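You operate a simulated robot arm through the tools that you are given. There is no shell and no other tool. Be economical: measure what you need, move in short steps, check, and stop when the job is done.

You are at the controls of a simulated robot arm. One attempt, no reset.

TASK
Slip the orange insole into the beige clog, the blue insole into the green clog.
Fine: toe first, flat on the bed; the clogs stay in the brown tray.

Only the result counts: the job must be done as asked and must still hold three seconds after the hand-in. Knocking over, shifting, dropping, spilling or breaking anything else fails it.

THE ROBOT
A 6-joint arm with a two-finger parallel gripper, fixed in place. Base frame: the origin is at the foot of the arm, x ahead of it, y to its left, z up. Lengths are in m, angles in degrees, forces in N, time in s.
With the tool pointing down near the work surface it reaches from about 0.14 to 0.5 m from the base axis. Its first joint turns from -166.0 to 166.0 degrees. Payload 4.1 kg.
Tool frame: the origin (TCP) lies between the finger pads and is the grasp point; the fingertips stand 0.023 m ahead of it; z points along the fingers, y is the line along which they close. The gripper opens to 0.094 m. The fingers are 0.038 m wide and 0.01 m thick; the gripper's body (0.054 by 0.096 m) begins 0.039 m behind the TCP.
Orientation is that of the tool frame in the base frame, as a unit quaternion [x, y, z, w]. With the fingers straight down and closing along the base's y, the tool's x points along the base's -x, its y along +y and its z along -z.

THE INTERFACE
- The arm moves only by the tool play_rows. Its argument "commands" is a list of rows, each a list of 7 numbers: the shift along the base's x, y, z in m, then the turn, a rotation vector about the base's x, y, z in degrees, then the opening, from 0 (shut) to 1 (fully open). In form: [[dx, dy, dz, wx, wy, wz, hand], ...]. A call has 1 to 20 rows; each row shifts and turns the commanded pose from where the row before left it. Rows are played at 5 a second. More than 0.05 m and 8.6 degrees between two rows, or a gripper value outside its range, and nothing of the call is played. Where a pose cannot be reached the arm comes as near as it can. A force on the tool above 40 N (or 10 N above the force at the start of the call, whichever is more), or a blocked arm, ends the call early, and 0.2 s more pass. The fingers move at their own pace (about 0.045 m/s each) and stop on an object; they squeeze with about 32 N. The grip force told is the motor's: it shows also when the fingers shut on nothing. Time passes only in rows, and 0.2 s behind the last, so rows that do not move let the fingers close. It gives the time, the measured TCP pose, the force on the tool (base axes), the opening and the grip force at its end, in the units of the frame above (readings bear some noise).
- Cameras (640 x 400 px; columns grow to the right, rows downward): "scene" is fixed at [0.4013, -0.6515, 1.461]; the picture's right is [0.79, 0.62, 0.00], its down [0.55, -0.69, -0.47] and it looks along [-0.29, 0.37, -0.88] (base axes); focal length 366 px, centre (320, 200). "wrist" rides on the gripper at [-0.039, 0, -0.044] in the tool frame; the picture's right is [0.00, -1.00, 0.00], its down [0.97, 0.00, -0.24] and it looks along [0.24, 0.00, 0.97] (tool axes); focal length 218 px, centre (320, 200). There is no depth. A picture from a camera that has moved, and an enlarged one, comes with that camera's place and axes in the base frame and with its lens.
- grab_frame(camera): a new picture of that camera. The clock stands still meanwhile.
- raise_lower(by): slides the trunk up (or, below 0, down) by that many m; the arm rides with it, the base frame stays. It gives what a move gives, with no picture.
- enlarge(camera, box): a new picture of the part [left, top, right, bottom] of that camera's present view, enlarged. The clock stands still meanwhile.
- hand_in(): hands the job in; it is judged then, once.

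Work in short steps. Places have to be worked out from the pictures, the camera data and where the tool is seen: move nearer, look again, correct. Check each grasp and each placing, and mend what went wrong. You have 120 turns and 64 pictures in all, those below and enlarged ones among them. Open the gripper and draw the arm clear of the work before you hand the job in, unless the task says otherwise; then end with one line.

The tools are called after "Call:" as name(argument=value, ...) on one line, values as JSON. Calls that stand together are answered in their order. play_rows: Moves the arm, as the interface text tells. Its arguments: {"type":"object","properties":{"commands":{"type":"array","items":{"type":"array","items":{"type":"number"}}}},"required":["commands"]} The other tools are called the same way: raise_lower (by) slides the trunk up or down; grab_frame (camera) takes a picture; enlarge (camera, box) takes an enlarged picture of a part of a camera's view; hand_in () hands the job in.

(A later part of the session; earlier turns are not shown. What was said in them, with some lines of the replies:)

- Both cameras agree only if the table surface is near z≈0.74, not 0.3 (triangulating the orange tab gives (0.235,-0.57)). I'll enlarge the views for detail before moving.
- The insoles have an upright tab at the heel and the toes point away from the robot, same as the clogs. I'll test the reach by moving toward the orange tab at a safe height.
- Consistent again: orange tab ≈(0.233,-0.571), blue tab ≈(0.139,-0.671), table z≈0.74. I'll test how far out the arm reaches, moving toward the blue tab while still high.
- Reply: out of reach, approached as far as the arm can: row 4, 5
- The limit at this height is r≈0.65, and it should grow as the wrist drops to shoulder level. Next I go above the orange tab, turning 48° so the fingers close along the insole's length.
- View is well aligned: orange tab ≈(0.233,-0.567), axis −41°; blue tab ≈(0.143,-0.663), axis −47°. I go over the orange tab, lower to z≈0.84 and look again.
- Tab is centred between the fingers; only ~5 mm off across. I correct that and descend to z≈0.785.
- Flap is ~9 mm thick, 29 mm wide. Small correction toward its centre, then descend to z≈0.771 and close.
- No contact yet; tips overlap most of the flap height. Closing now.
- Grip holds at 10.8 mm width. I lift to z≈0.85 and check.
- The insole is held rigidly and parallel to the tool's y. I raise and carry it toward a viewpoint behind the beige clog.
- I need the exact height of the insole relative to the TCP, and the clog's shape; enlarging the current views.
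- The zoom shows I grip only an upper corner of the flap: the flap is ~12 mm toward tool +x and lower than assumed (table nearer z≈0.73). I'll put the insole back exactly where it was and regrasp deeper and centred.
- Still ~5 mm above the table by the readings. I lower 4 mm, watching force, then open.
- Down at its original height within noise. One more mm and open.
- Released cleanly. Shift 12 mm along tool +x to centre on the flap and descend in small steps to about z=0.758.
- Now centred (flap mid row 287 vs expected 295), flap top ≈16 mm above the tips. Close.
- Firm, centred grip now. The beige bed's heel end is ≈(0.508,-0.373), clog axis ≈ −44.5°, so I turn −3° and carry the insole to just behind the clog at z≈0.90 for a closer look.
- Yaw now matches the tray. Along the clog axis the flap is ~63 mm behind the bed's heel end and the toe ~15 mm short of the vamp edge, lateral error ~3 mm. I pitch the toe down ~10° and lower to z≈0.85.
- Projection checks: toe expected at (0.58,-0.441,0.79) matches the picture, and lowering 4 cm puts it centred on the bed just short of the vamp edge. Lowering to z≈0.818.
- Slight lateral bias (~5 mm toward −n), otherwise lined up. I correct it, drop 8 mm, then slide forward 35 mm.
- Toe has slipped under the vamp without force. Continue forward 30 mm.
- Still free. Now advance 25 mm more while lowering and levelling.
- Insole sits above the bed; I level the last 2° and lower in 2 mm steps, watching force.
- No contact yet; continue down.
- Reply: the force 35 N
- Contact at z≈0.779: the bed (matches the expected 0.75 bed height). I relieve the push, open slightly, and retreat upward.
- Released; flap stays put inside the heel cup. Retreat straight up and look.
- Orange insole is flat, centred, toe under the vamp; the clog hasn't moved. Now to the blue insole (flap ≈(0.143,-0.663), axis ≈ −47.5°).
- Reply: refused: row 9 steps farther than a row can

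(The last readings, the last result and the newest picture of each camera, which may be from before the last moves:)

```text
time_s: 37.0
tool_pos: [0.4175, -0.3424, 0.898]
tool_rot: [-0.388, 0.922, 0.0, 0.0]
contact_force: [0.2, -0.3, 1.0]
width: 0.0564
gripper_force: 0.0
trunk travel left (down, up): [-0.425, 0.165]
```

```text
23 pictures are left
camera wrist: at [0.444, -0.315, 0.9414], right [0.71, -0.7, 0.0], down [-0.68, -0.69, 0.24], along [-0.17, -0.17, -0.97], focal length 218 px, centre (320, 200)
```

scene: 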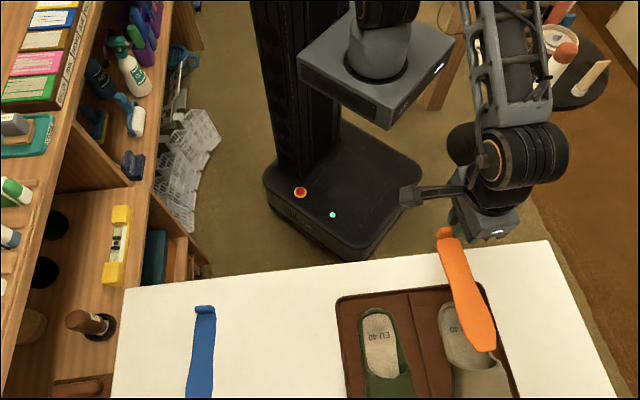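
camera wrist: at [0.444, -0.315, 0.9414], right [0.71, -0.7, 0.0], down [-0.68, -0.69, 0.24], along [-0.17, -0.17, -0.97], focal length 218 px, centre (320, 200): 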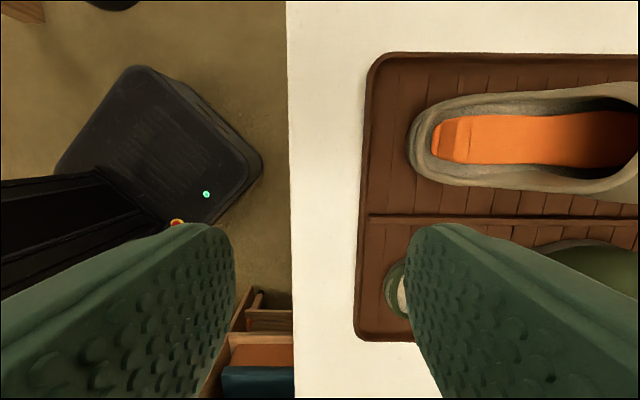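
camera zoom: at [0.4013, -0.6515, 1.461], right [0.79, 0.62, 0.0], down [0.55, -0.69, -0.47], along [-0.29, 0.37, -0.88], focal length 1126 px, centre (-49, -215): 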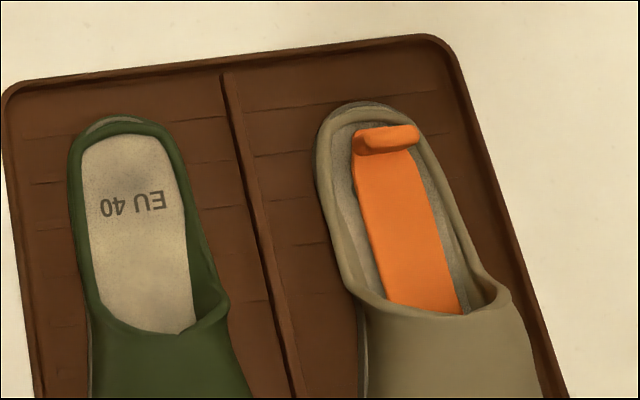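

The last row was too long; same move with shorter rows.

Call:
play_rows(commands=[[-0.03, -0.034, 0, 0, 0, -1, 0.7], [-0.03, -0.034, 0, 0, 0, -1, 0.7], [-0.03, -0.034, 0, 0, 0, -1, 0.7], [-0.03, -0.034, 0, 0, 0, 0, 0.7], [-0.03, -0.034, 0, 0, 0, 0, 0.7], [-0.03, -0.034, -0.01, 0, 0, 0, 0.7], [-0.03, -0.034, -0.01, 0, 0, 0, 0.7], [-0.03, -0.034, -0.01, 0, 0, 0, 0.7], [-0.027, -0.03, -0.01, 0, 0, 0, 0.7], [0, -0.01, -0.01, 0, 0, 0, 0.7], [0, 0, 0, 0, 0, 0, 0.7]])

Call:
grab_frame(camera="wrist")

```text
time_s: 39.4
tool_pos: [0.1512, -0.6457, 0.8467]
tool_rot: [-0.364, 0.931, 0.0, 0.0]
contact_force: [0.4, 0.5, 0.7]
width: 0.0656
gripper_force: 0.1
out of reach, approached as far as the arm can: row 10
trunk travel left (down, up): [-0.425, 0.165]
```

```text
22 pictures are left
camera wrist: at [0.1798, -0.6201, 0.8889], right [0.68, -0.74, 0.0], down [-0.71, -0.66, 0.24], along [-0.18, -0.16, -0.97], focal length 218 px, centre (320, 200)
```

wrist: 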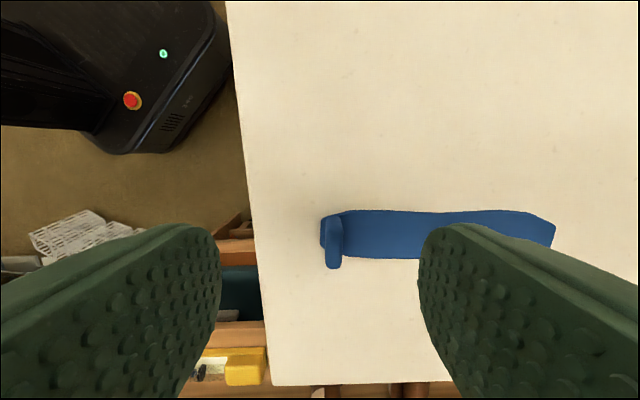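

Straight down the arm stops at r≈0.663, while the blue flap is at ≈(0.138,-0.670), r≈0.684. I tilt the fingers outward 16° about the closing axis to gain reach: grasp, carry it level to the nearer free spot, and regrasp there upright.

Call:
play_rows(commands=[[0, 0, 0, -2.72, 2.94, 0, 0.7], [0, 0, 0, -2.72, 2.94, 0, 0.7], [0, 0, 0, -2.72, 2.94, 0, 0.7], [0, 0, 0, -2.72, 2.94, 0, 0.7], [-0.005, -0.005, -0.01, 0, 0, 0, 0.7], [-0.003, -0.006, -0.01, 0, 0, 0, 0.7], [0, 0, 0, 0, 0, 0, 0.7]])

Call:
grab_frame(camera="wrist")

```text
time_s: 41.0
tool_pos: [0.1431, -0.6576, 0.8275]
tool_rot: [-0.36, 0.923, -0.05, -0.129]
contact_force: [0.2, -0.4, 0.3]
width: 0.0656
gripper_force: 0.1
trunk travel left (down, up): [-0.425, 0.165]
```

```text
21 pictures are left
camera wrist: at [0.1789, -0.6249, 0.858], right [0.68, -0.74, 0.0], down [-0.64, -0.59, 0.5], along [-0.37, -0.34, -0.87], focal length 218 px, centre (320, 200)
```

wrist: 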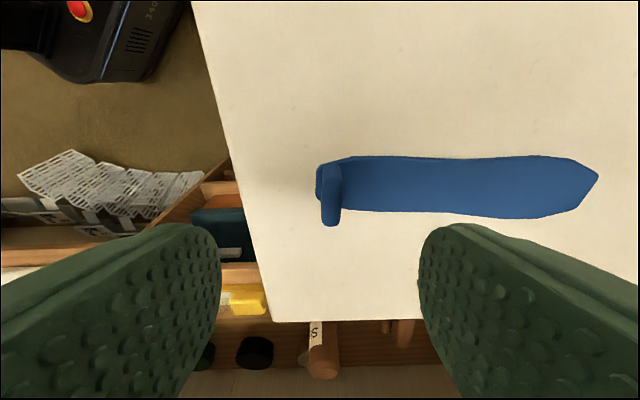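

Reachable with the tilt; flap re-measured at (0.140,-0.669). Move to (0.143,-0.666) and descend to z≈0.763.

Call:
play_rows(commands=[[0, -0.004, -0.015, 0, 0, 0, 0.7], [0, -0.0045, -0.015, 0, 0, 0, 0.7], [0, 0, -0.015, 0, 0, 0, 0.7], [0, 0, -0.01, 0, 0, 0, 0.7], [0, 0, -0.008, 0, 0, 0, 0.7], [0, 0, 0, 0, 0, 0, 0.7]])

Call:
grab_frame(camera="wrist")

```text
time_s: 42.4
tool_pos: [0.1429, -0.6665, 0.7647]
tool_rot: [-0.36, 0.923, -0.051, -0.129]
contact_force: [0.1, 0.1, -0.5]
width: 0.066
gripper_force: 0.1
trunk travel left (down, up): [-0.425, 0.165]
```

```text
20 pictures are left
camera wrist: at [0.179, -0.6333, 0.7958], right [0.68, -0.74, 0.0], down [-0.64, -0.59, 0.5], along [-0.37, -0.34, -0.87], focal length 218 px, centre (320, 200)
```

wrist: 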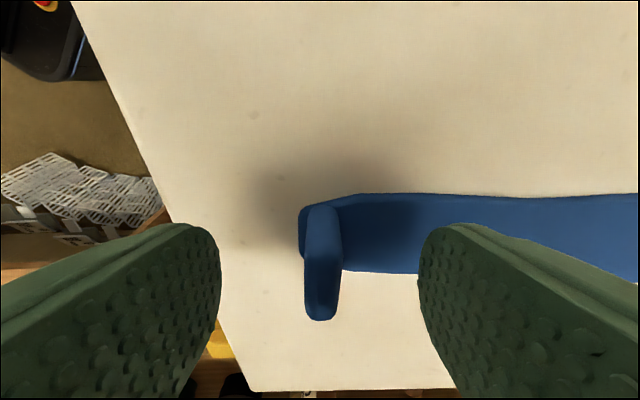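

In place; lower 3 mm more and close.

Call:
play_rows(commands=[[0, 0, -0.003, 0, 0, 0, 0.7], [0, 0, 0, 0, 0, 0, 0.3], [0, 0, 0, 0, 0, 0, 0], [0, 0, 0, 0, 0, 0, 0], [0, 0, 0, 0, 0, 0, 0], [0, 0, 0, 0, 0, 0, 0]])

```text
time_s: 43.8
tool_pos: [0.1432, -0.6652, 0.7623]
tool_rot: [-0.36, 0.923, -0.051, -0.13]
contact_force: [-0.2, 0.0, 0.5]
width: 0.0105
gripper_force: 32.2
trunk travel left (down, up): [-0.425, 0.165]
```

Gripped (10.5 mm). Lift 15 mm, carry (+0.09,+0.09), set down at the same height.

Call:
play_rows(commands=[[0, 0, 0.005, 0, 0, 0, 0], [0, 0, 0.01, 0, 0, 0, 0], [0.018, 0.018, 0.005, 0, 0, 0, 0], [0.018, 0.018, 0, 0, 0, 0, 0], [0.018, 0.018, 0, 0, 0, 0, 0], [0.018, 0.018, 0, 0, 0, 0, 0], [0.018, 0.018, 0, 0, 0, 0, 0], [0, 0, -0.005, 0, 0, 0, 0], [0, 0, -0.008, 0, 0, 0, 0], [0, 0, 0, 0, 0, 0, 0]])

Call:
play_rows(commands=[[0, 0, -0.003, 0, 0, 0, 0], [0, 0, -0.003, 0, 0, 0, 0], [0, 0, 0, 0, 0, 0, 0]])

Call:
grab_frame(camera="wrist")

```text
time_s: 46.0
tool_pos: [0.2322, -0.5751, 0.7681]
tool_rot: [-0.36, 0.923, -0.051, -0.129]
contact_force: [0.6, -0.2, -0.5]
width: 0.0106
gripper_force: 31.9
trunk travel left (down, up): [-0.425, 0.165]
```

```text
time_s: 46.8
tool_pos: [0.2316, -0.5759, 0.763]
tool_rot: [-0.36, 0.922, -0.051, -0.129]
contact_force: [0.0, 0.1, -0.2]
width: 0.0108
gripper_force: 32.5
trunk travel left (down, up): [-0.425, 0.165]
```

```text
19 pictures are left
camera wrist: at [0.2679, -0.5428, 0.7929], right [0.68, -0.74, 0.0], down [-0.64, -0.59, 0.5], along [-0.37, -0.34, -0.87], focal length 218 px, centre (320, 200)
```

wrist: 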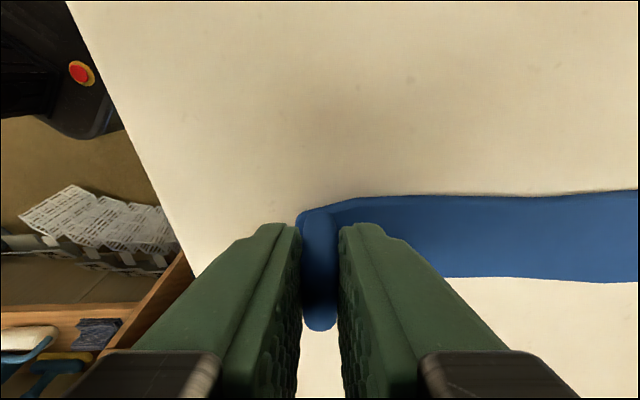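

Set down. Open, rise 4 cm, untilt, and look.

Call:
play_rows(commands=[[0, 0, -0.001, 0, 0, 0, 0], [0, 0, 0, 0, 0, 0, 0.4], [0, 0, 0, 0, 0, 0, 0.6], [0, 0, 0, 0, 0, 0, 0.6], [0, 0, 0.02, 0, 0, 0, 0.6], [0, 0, 0.02, 2.72, -2.94, 0, 0.6], [0, 0, 0, 2.72, -2.94, 0, 0.6], [0, 0, 0, 2.72, -2.94, 0, 0.6], [0, 0, 0, 2.72, -2.94, 0, 0.6], [0, 0, 0, 0, 0, 0, 0.6]])

Call:
grab_frame(camera="wrist")

```text
time_s: 49.0
tool_pos: [0.2323, -0.5757, 0.8016]
tool_rot: [-0.363, 0.932, 0.0, 0.001]
contact_force: [0.4, -0.8, -0.4]
width: 0.0564
gripper_force: 0.0
trunk travel left (down, up): [-0.425, 0.165]
```

```text
18 pictures are left
camera wrist: at [0.2603, -0.55, 0.8453], right [0.68, -0.74, 0.0], down [-0.71, -0.66, 0.24], along [-0.18, -0.16, -0.97], focal length 218 px, centre (320, 200)
```

wrist: 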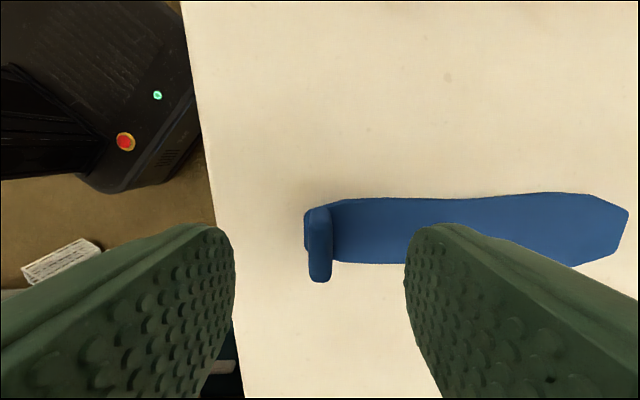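

Flap centred along the closing axis, ~5.5 mm off toward tool +x. Correct, descend to z≈0.7575, close and lift.

Call:
play_rows(commands=[[-0.004, -0.0037, 0, 0, 0, 0, 0.6], [0, 0, -0.015, 0, 0, 0, 0.6], [0, 0, -0.015, 0, 0, 0, 0.6], [0, 0, -0.01, 0, 0, 0, 0.6], [0, 0, -0.004, 0, 0, 0, 0.6], [0, 0, 0, 0, 0, 0, 0.6], [0, 0, 0, 0, 0, 0, 0.2], [0, 0, 0, 0, 0, 0, 0], [0, 0, 0, 0, 0, 0, 0], [0, 0, 0, 0, 0, 0, 0], [0, 0, 0, 0, 0, 0, 0]])

Call:
play_rows(commands=[[0, 0, 0.01, 0, 0, 0, 0], [0, 0, 0.03, 0, 0, 0, 0], [0, 0, 0.03, 0, 0, 0, 0], [0, 0.01, 0.03, 0, 0, 0, 0], [0.01, 0.01, 0.03, 0, 0, 0, 0], [0, 0, 0, 0, 0, 0, 0]])

Call:
grab_frame(camera="wrist")

```text
time_s: 51.4
tool_pos: [0.228, -0.5791, 0.7583]
tool_rot: [-0.364, 0.931, 0.0, 0.0]
contact_force: [0.2, -0.1, 0.0]
width: 0.0107
gripper_force: 31.8
trunk travel left (down, up): [-0.425, 0.165]
```

```text
time_s: 52.8
tool_pos: [0.2402, -0.5596, 0.8893]
tool_rot: [-0.363, 0.932, -0.001, 0.0]
contact_force: [-0.4, 0.7, 0.6]
width: 0.0108
gripper_force: 31.9
trunk travel left (down, up): [-0.425, 0.165]
```

```text
17 pictures are left
camera wrist: at [0.2687, -0.5339, 0.9324], right [0.68, -0.74, 0.0], down [-0.71, -0.66, 0.24], along [-0.18, -0.16, -0.97], focal length 218 px, centre (320, 200)
```

wrist: 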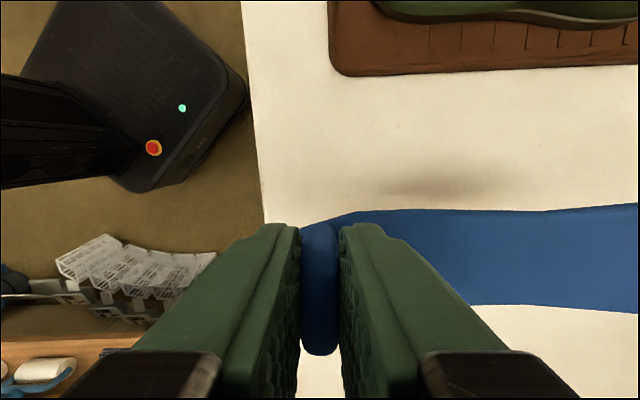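

Blue grip equals the orange one. By the same camera offsets, the green target TCP is ≈(0.416,-0.489), starting from (0.352,-0.424). Moving there, turning +3° and pitching toe-down 10°.

Call:
play_rows(commands=[[0.022, 0.027, 0, 0, 0, 1, 0], [0.022, 0.027, 0, 0, 0, 1, 0], [0.022, 0.027, 0, 0, 0, 1, 0], [0.022, 0.027, 0, 0, 0, 0, 0], [0.022, 0.0276, 0, 0, 0, 0, 0], [0, 0, 0, 3.5, 3.55, 0, 0], [0, 0, -0.01, 3.5, 3.55, 0, 0], [0, 0, -0.015, 0, 0, 0, 0], [0, 0, -0.01, 0, 0, 0, 0], [0, 0, 0, 0, 0, 0, 0]])

Call:
enlarge(camera="scene", box=[340, 240, 500, 400])

```text
time_s: 55.0
tool_pos: [0.3476, -0.4234, 0.8521]
tool_rot: [-0.386, 0.918, 0.08, -0.033]
contact_force: [0.2, 0.4, 0.0]
width: 0.0108
gripper_force: 31.7
trunk travel left (down, up): [-0.425, 0.165]
```

```text
2.50 times, centred on (420, 320) of scene
camera zoom: at [0.4013, -0.6515, 1.461], right [0.79, 0.62, 0.0], down [0.55, -0.69, -0.47], along [-0.29, 0.37, -0.88], focal length 915 px, centre (70, -100)
```

zoom: 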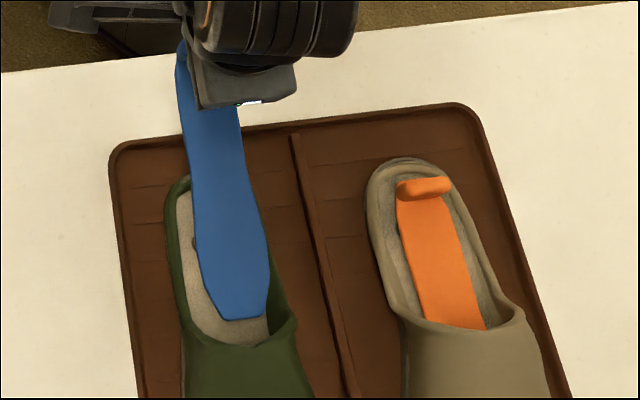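

Looks the same as the orange entry stage. Small shift, lower to z≈0.811, then slide forward 35 mm.

Call:
play_rows(commands=[[0.003, 0.001, -0.01, 0, 0, 0, 0], [0, 0, -0.01, 0, 0, 0, 0], [0, 0, -0.01, 0, 0, 0, 0], [0, 0, -0.006, 0, 0, 0, 0], [0, 0, -0.005, 0, 0, 0, 0], [0, 0, 0, 0, 0, 0, 0]])

Call:
enlarge(camera="scene", box=[340, 270, 460, 400])

```text
time_s: 56.4
tool_pos: [0.3505, -0.4235, 0.8111]
tool_rot: [-0.386, 0.919, 0.08, -0.033]
contact_force: [-0.5, -0.3, -0.9]
width: 0.0108
gripper_force: 32.0
trunk travel left (down, up): [-0.425, 0.165]
```

```text
3.08 times, centred on (400, 335) of scene
camera zoom: at [0.4013, -0.6515, 1.461], right [0.79, 0.62, 0.0], down [0.55, -0.69, -0.47], along [-0.29, 0.37, -0.88], focal length 1126 px, centre (74, -215)
```

zoom: 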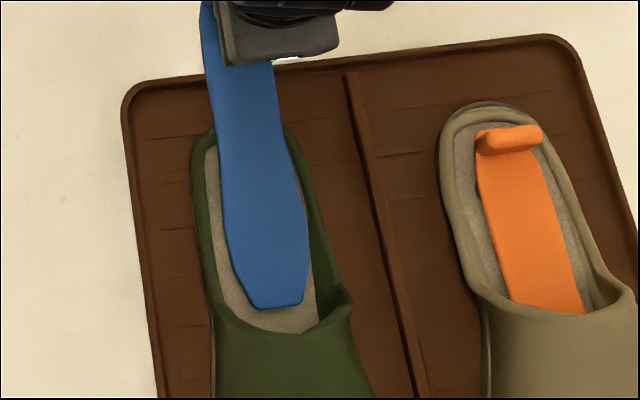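

Well centred. Slide forward ~64 mm (x+0.045, y−0.045) at this height.

Call:
play_rows(commands=[[0.005, -0.005, 0, 0, 0, 0, 0], [0.005, -0.005, 0, 0, 0, 0, 0], [0.005, -0.005, 0, 0, 0, 0, 0], [0.005, -0.005, 0, 0, 0, 0, 0], [0.005, -0.005, 0, 0, 0, 0, 0], [0.005, -0.005, 0, 0, 0, 0, 0], [0.005, -0.005, 0, 0, 0, 0, 0], [0.005, -0.005, 0, 0, 0, 0, 0], [0.005, -0.005, 0, 0, 0, 0, 0], [0, 0, 0, 0, 0, 0, 0]])

Call:
enlarge(camera="scene", box=[340, 270, 460, 400])

```text
time_s: 58.6
tool_pos: [0.3957, -0.4683, 0.8148]
tool_rot: [-0.386, 0.918, 0.081, -0.033]
contact_force: [-0.4, -0.2, -0.8]
width: 0.0107
gripper_force: 32.0
trunk travel left (down, up): [-0.425, 0.165]
```

```text
3.08 times, centred on (400, 335) of scene
camera zoom: at [0.4013, -0.6515, 1.461], right [0.79, 0.62, 0.0], down [0.55, -0.69, -0.47], along [-0.29, 0.37, -0.88], focal length 1126 px, centre (74, -215)
```

zoom: 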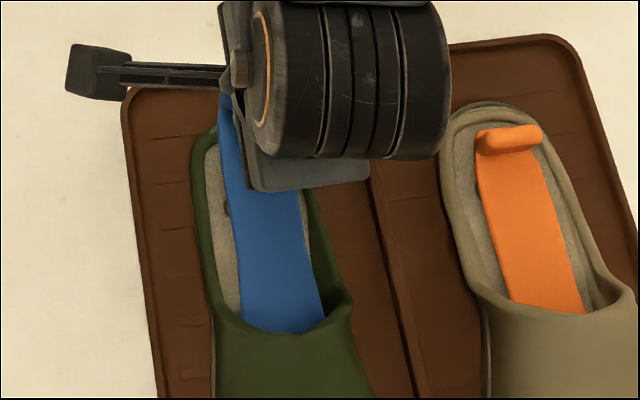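

Free so far. Now the last 29 mm with lowering and levelling.

Call:
play_rows(commands=[[0.005, -0.005, -0.001, -1.4, -1.42, 0, 0], [0.005, -0.005, -0.005, -1.4, -1.42, 0, 0], [0.005, -0.005, -0.005, -1.4, -1.42, 0, 0], [0.005, -0.005, -0.005, -1.4, -1.42, 0, 0], [0, 0, -0.005, -1.4, -1.42, 0, 0], [0, 0, -0.004, 0, 0, 0, 0], [0, 0, 0, 0, 0, 0, 0]])

Call:
enlarge(camera="scene", box=[340, 270, 460, 400])

```text
time_s: 60.2
tool_pos: [0.4155, -0.488, 0.7877]
tool_rot: [-0.387, 0.922, 0.0, 0.001]
contact_force: [0.9, 0.1, -0.8]
width: 0.0108
gripper_force: 32.5
trunk travel left (down, up): [-0.425, 0.165]
```

```text
3.08 times, centred on (400, 335) of scene
camera zoom: at [0.4013, -0.6515, 1.461], right [0.79, 0.62, 0.0], down [0.55, -0.69, -0.47], along [-0.29, 0.37, -0.88], focal length 1126 px, centre (74, -215)
```

zoom: 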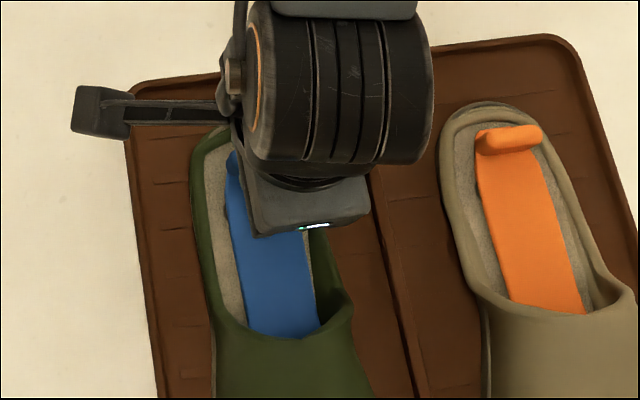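

Level and inside the clog. Lower in 2 mm steps toward contact near z≈0.78.

Call:
play_rows(commands=[[0, 0, -0.002, 0, 0, 0, 0], [0, 0, -0.002, 0, 0, 0, 0], [0, 0, -0.002, 0, 0, 0, 0], [0, 0, 0, 0, 0, 0, 0]])

Call:
play_rows(commands=[[0, 0, -0.002, 0, 0, 0, 0], [0, 0, 0, 0, 0, 0, 0]])

```text
time_s: 61.2
tool_pos: [0.4168, -0.4879, 0.7828]
tool_rot: [-0.387, 0.922, 0.0, 0.0]
contact_force: [0.1, 0.1, -0.1]
width: 0.0107
gripper_force: 32.5
trunk travel left (down, up): [-0.425, 0.165]
```

```text
time_s: 61.8
tool_pos: [0.4165, -0.4881, 0.782]
tool_rot: [-0.387, 0.922, -0.001, 0.0]
contact_force: [0.3, -0.5, 5.9]
width: 0.0106
gripper_force: 31.5
trunk travel left (down, up): [-0.425, 0.165]
```

Contact (≈6 N) at z≈0.782. Press 1 mm more, relax, then open slightly.

Call:
play_rows(commands=[[0, 0, -0.001, 0, 0, 0, 0], [0, 0, 0, 0, 0, 0, 0]])

Call:
play_rows(commands=[[0, 0, 0.001, 0, 0, 0, 0], [0, 0, 0, 0, 0, 0, 0.2], [0, 0, 0, 0, 0, 0, 0.24], [0, 0, 0, 0, 0, 0, 0.24], [0, 0, 0, 0, 0, 0, 0.24]])

Call:
grab_frame(camera="wrist")

```text
time_s: 62.4
tool_pos: [0.416, -0.4864, 0.7816]
tool_rot: [-0.387, 0.922, -0.001, 0.002]
contact_force: [1.7, -2.3, 15.9]
width: 0.0108
gripper_force: 32.4
trunk travel left (down, up): [-0.425, 0.165]
```

```text
time_s: 63.6
tool_pos: [0.4173, -0.4871, 0.7794]
tool_rot: [-0.387, 0.922, 0.0, 0.001]
contact_force: [-0.1, 1.7, 0.1]
width: 0.0225
gripper_force: 0.0
trunk travel left (down, up): [-0.425, 0.165]
```

```text
12 pictures are left
camera wrist: at [0.4433, -0.4598, 0.822], right [0.71, -0.7, 0.0], down [-0.68, -0.69, 0.24], along [-0.17, -0.17, -0.97], focal length 218 px, centre (320, 200)
```

wrist: 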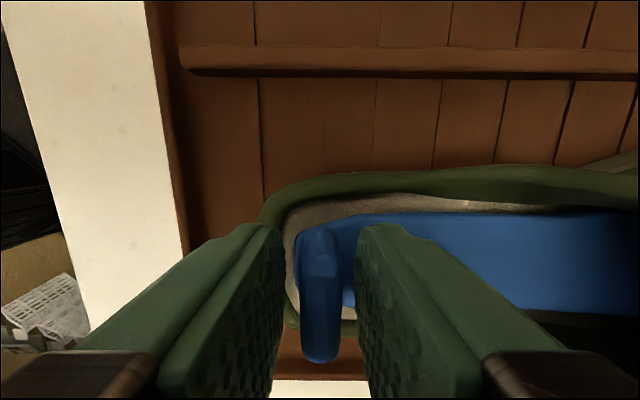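

Released, sitting in the heel cup. Retreat straight up and away, then inspect.

Call:
play_rows(commands=[[0, 0, 0.01, 0, 0, 0, 0.24], [0, 0, 0.02, 0, 0, 0, 0.24], [0, 0, 0.03, 0, 0, 0, 0.24], [0, 0, 0.03, 0, 0, 0, 0.5], [-0.02, 0.02, 0.03, 0, 0, 0, 0.5], [-0.03, 0.03, 0.02, 0, 0, 0, 0.5], [-0.03, 0.03, 0, 0, 0, 0, 0.5], [-0.03, 0.03, 0, 0, 0, 0, 0.5], [0, 0, 0, 0, 0, 0, 0.5]])

Call:
enlarge(camera="scene", box=[330, 270, 540, 400])

Call:
grab_frame(camera="wrist")

```text
time_s: 65.6
tool_pos: [0.3062, -0.3813, 0.9176]
tool_rot: [-0.387, 0.922, 0.0, 0.001]
contact_force: [0.5, -0.4, 0.2]
width: 0.047
gripper_force: 0.0
trunk travel left (down, up): [-0.425, 0.165]
```

```text
3.05 times, centred on (435, 335) of scene
camera zoom: at [0.4013, -0.6515, 1.461], right [0.79, 0.62, 0.0], down [0.55, -0.69, -0.47], along [-0.29, 0.37, -0.88], focal length 1115 px, centre (-30, -211)
```

zoom: 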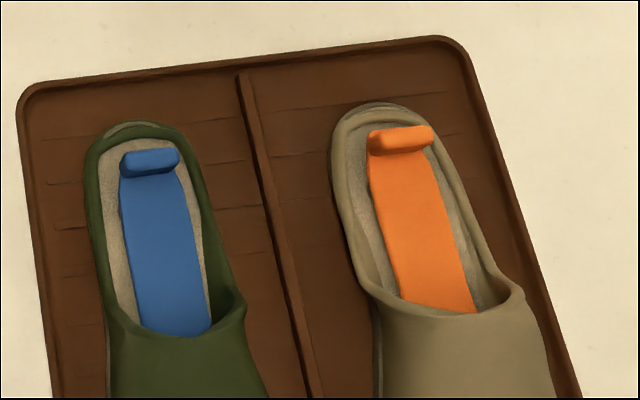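

```text
10 pictures are left
camera wrist: at [0.3333, -0.3538, 0.9592], right [0.71, -0.7, 0.0], down [-0.68, -0.69, 0.24], along [-0.17, -0.17, -0.97], focal length 218 px, centre (320, 200)
```

wrist: 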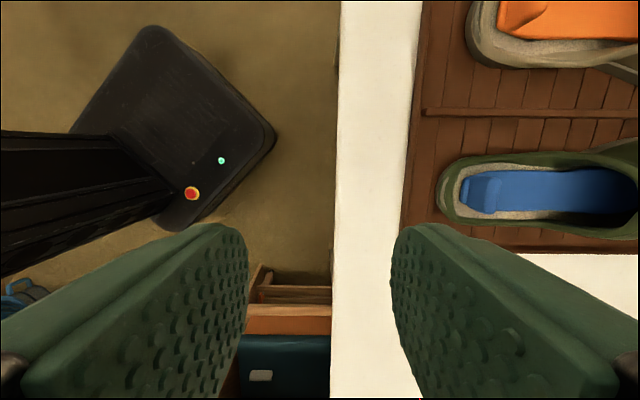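

Both insoles lie flat and centred with the toe under the vamp, the clogs haven't moved from the tray, and the gripper is open and clear. Handing in.

Call:
hand_in()

```text
The job is handed in.
```

I put the orange insole in the beige clog and the blue insole in the green clog. Both went in toe first and looked flat on the bed in the last pictures, with both clogs still in the tray. I handed the job in with the gripper open and the arm clear, but I haven't seen the judging result.
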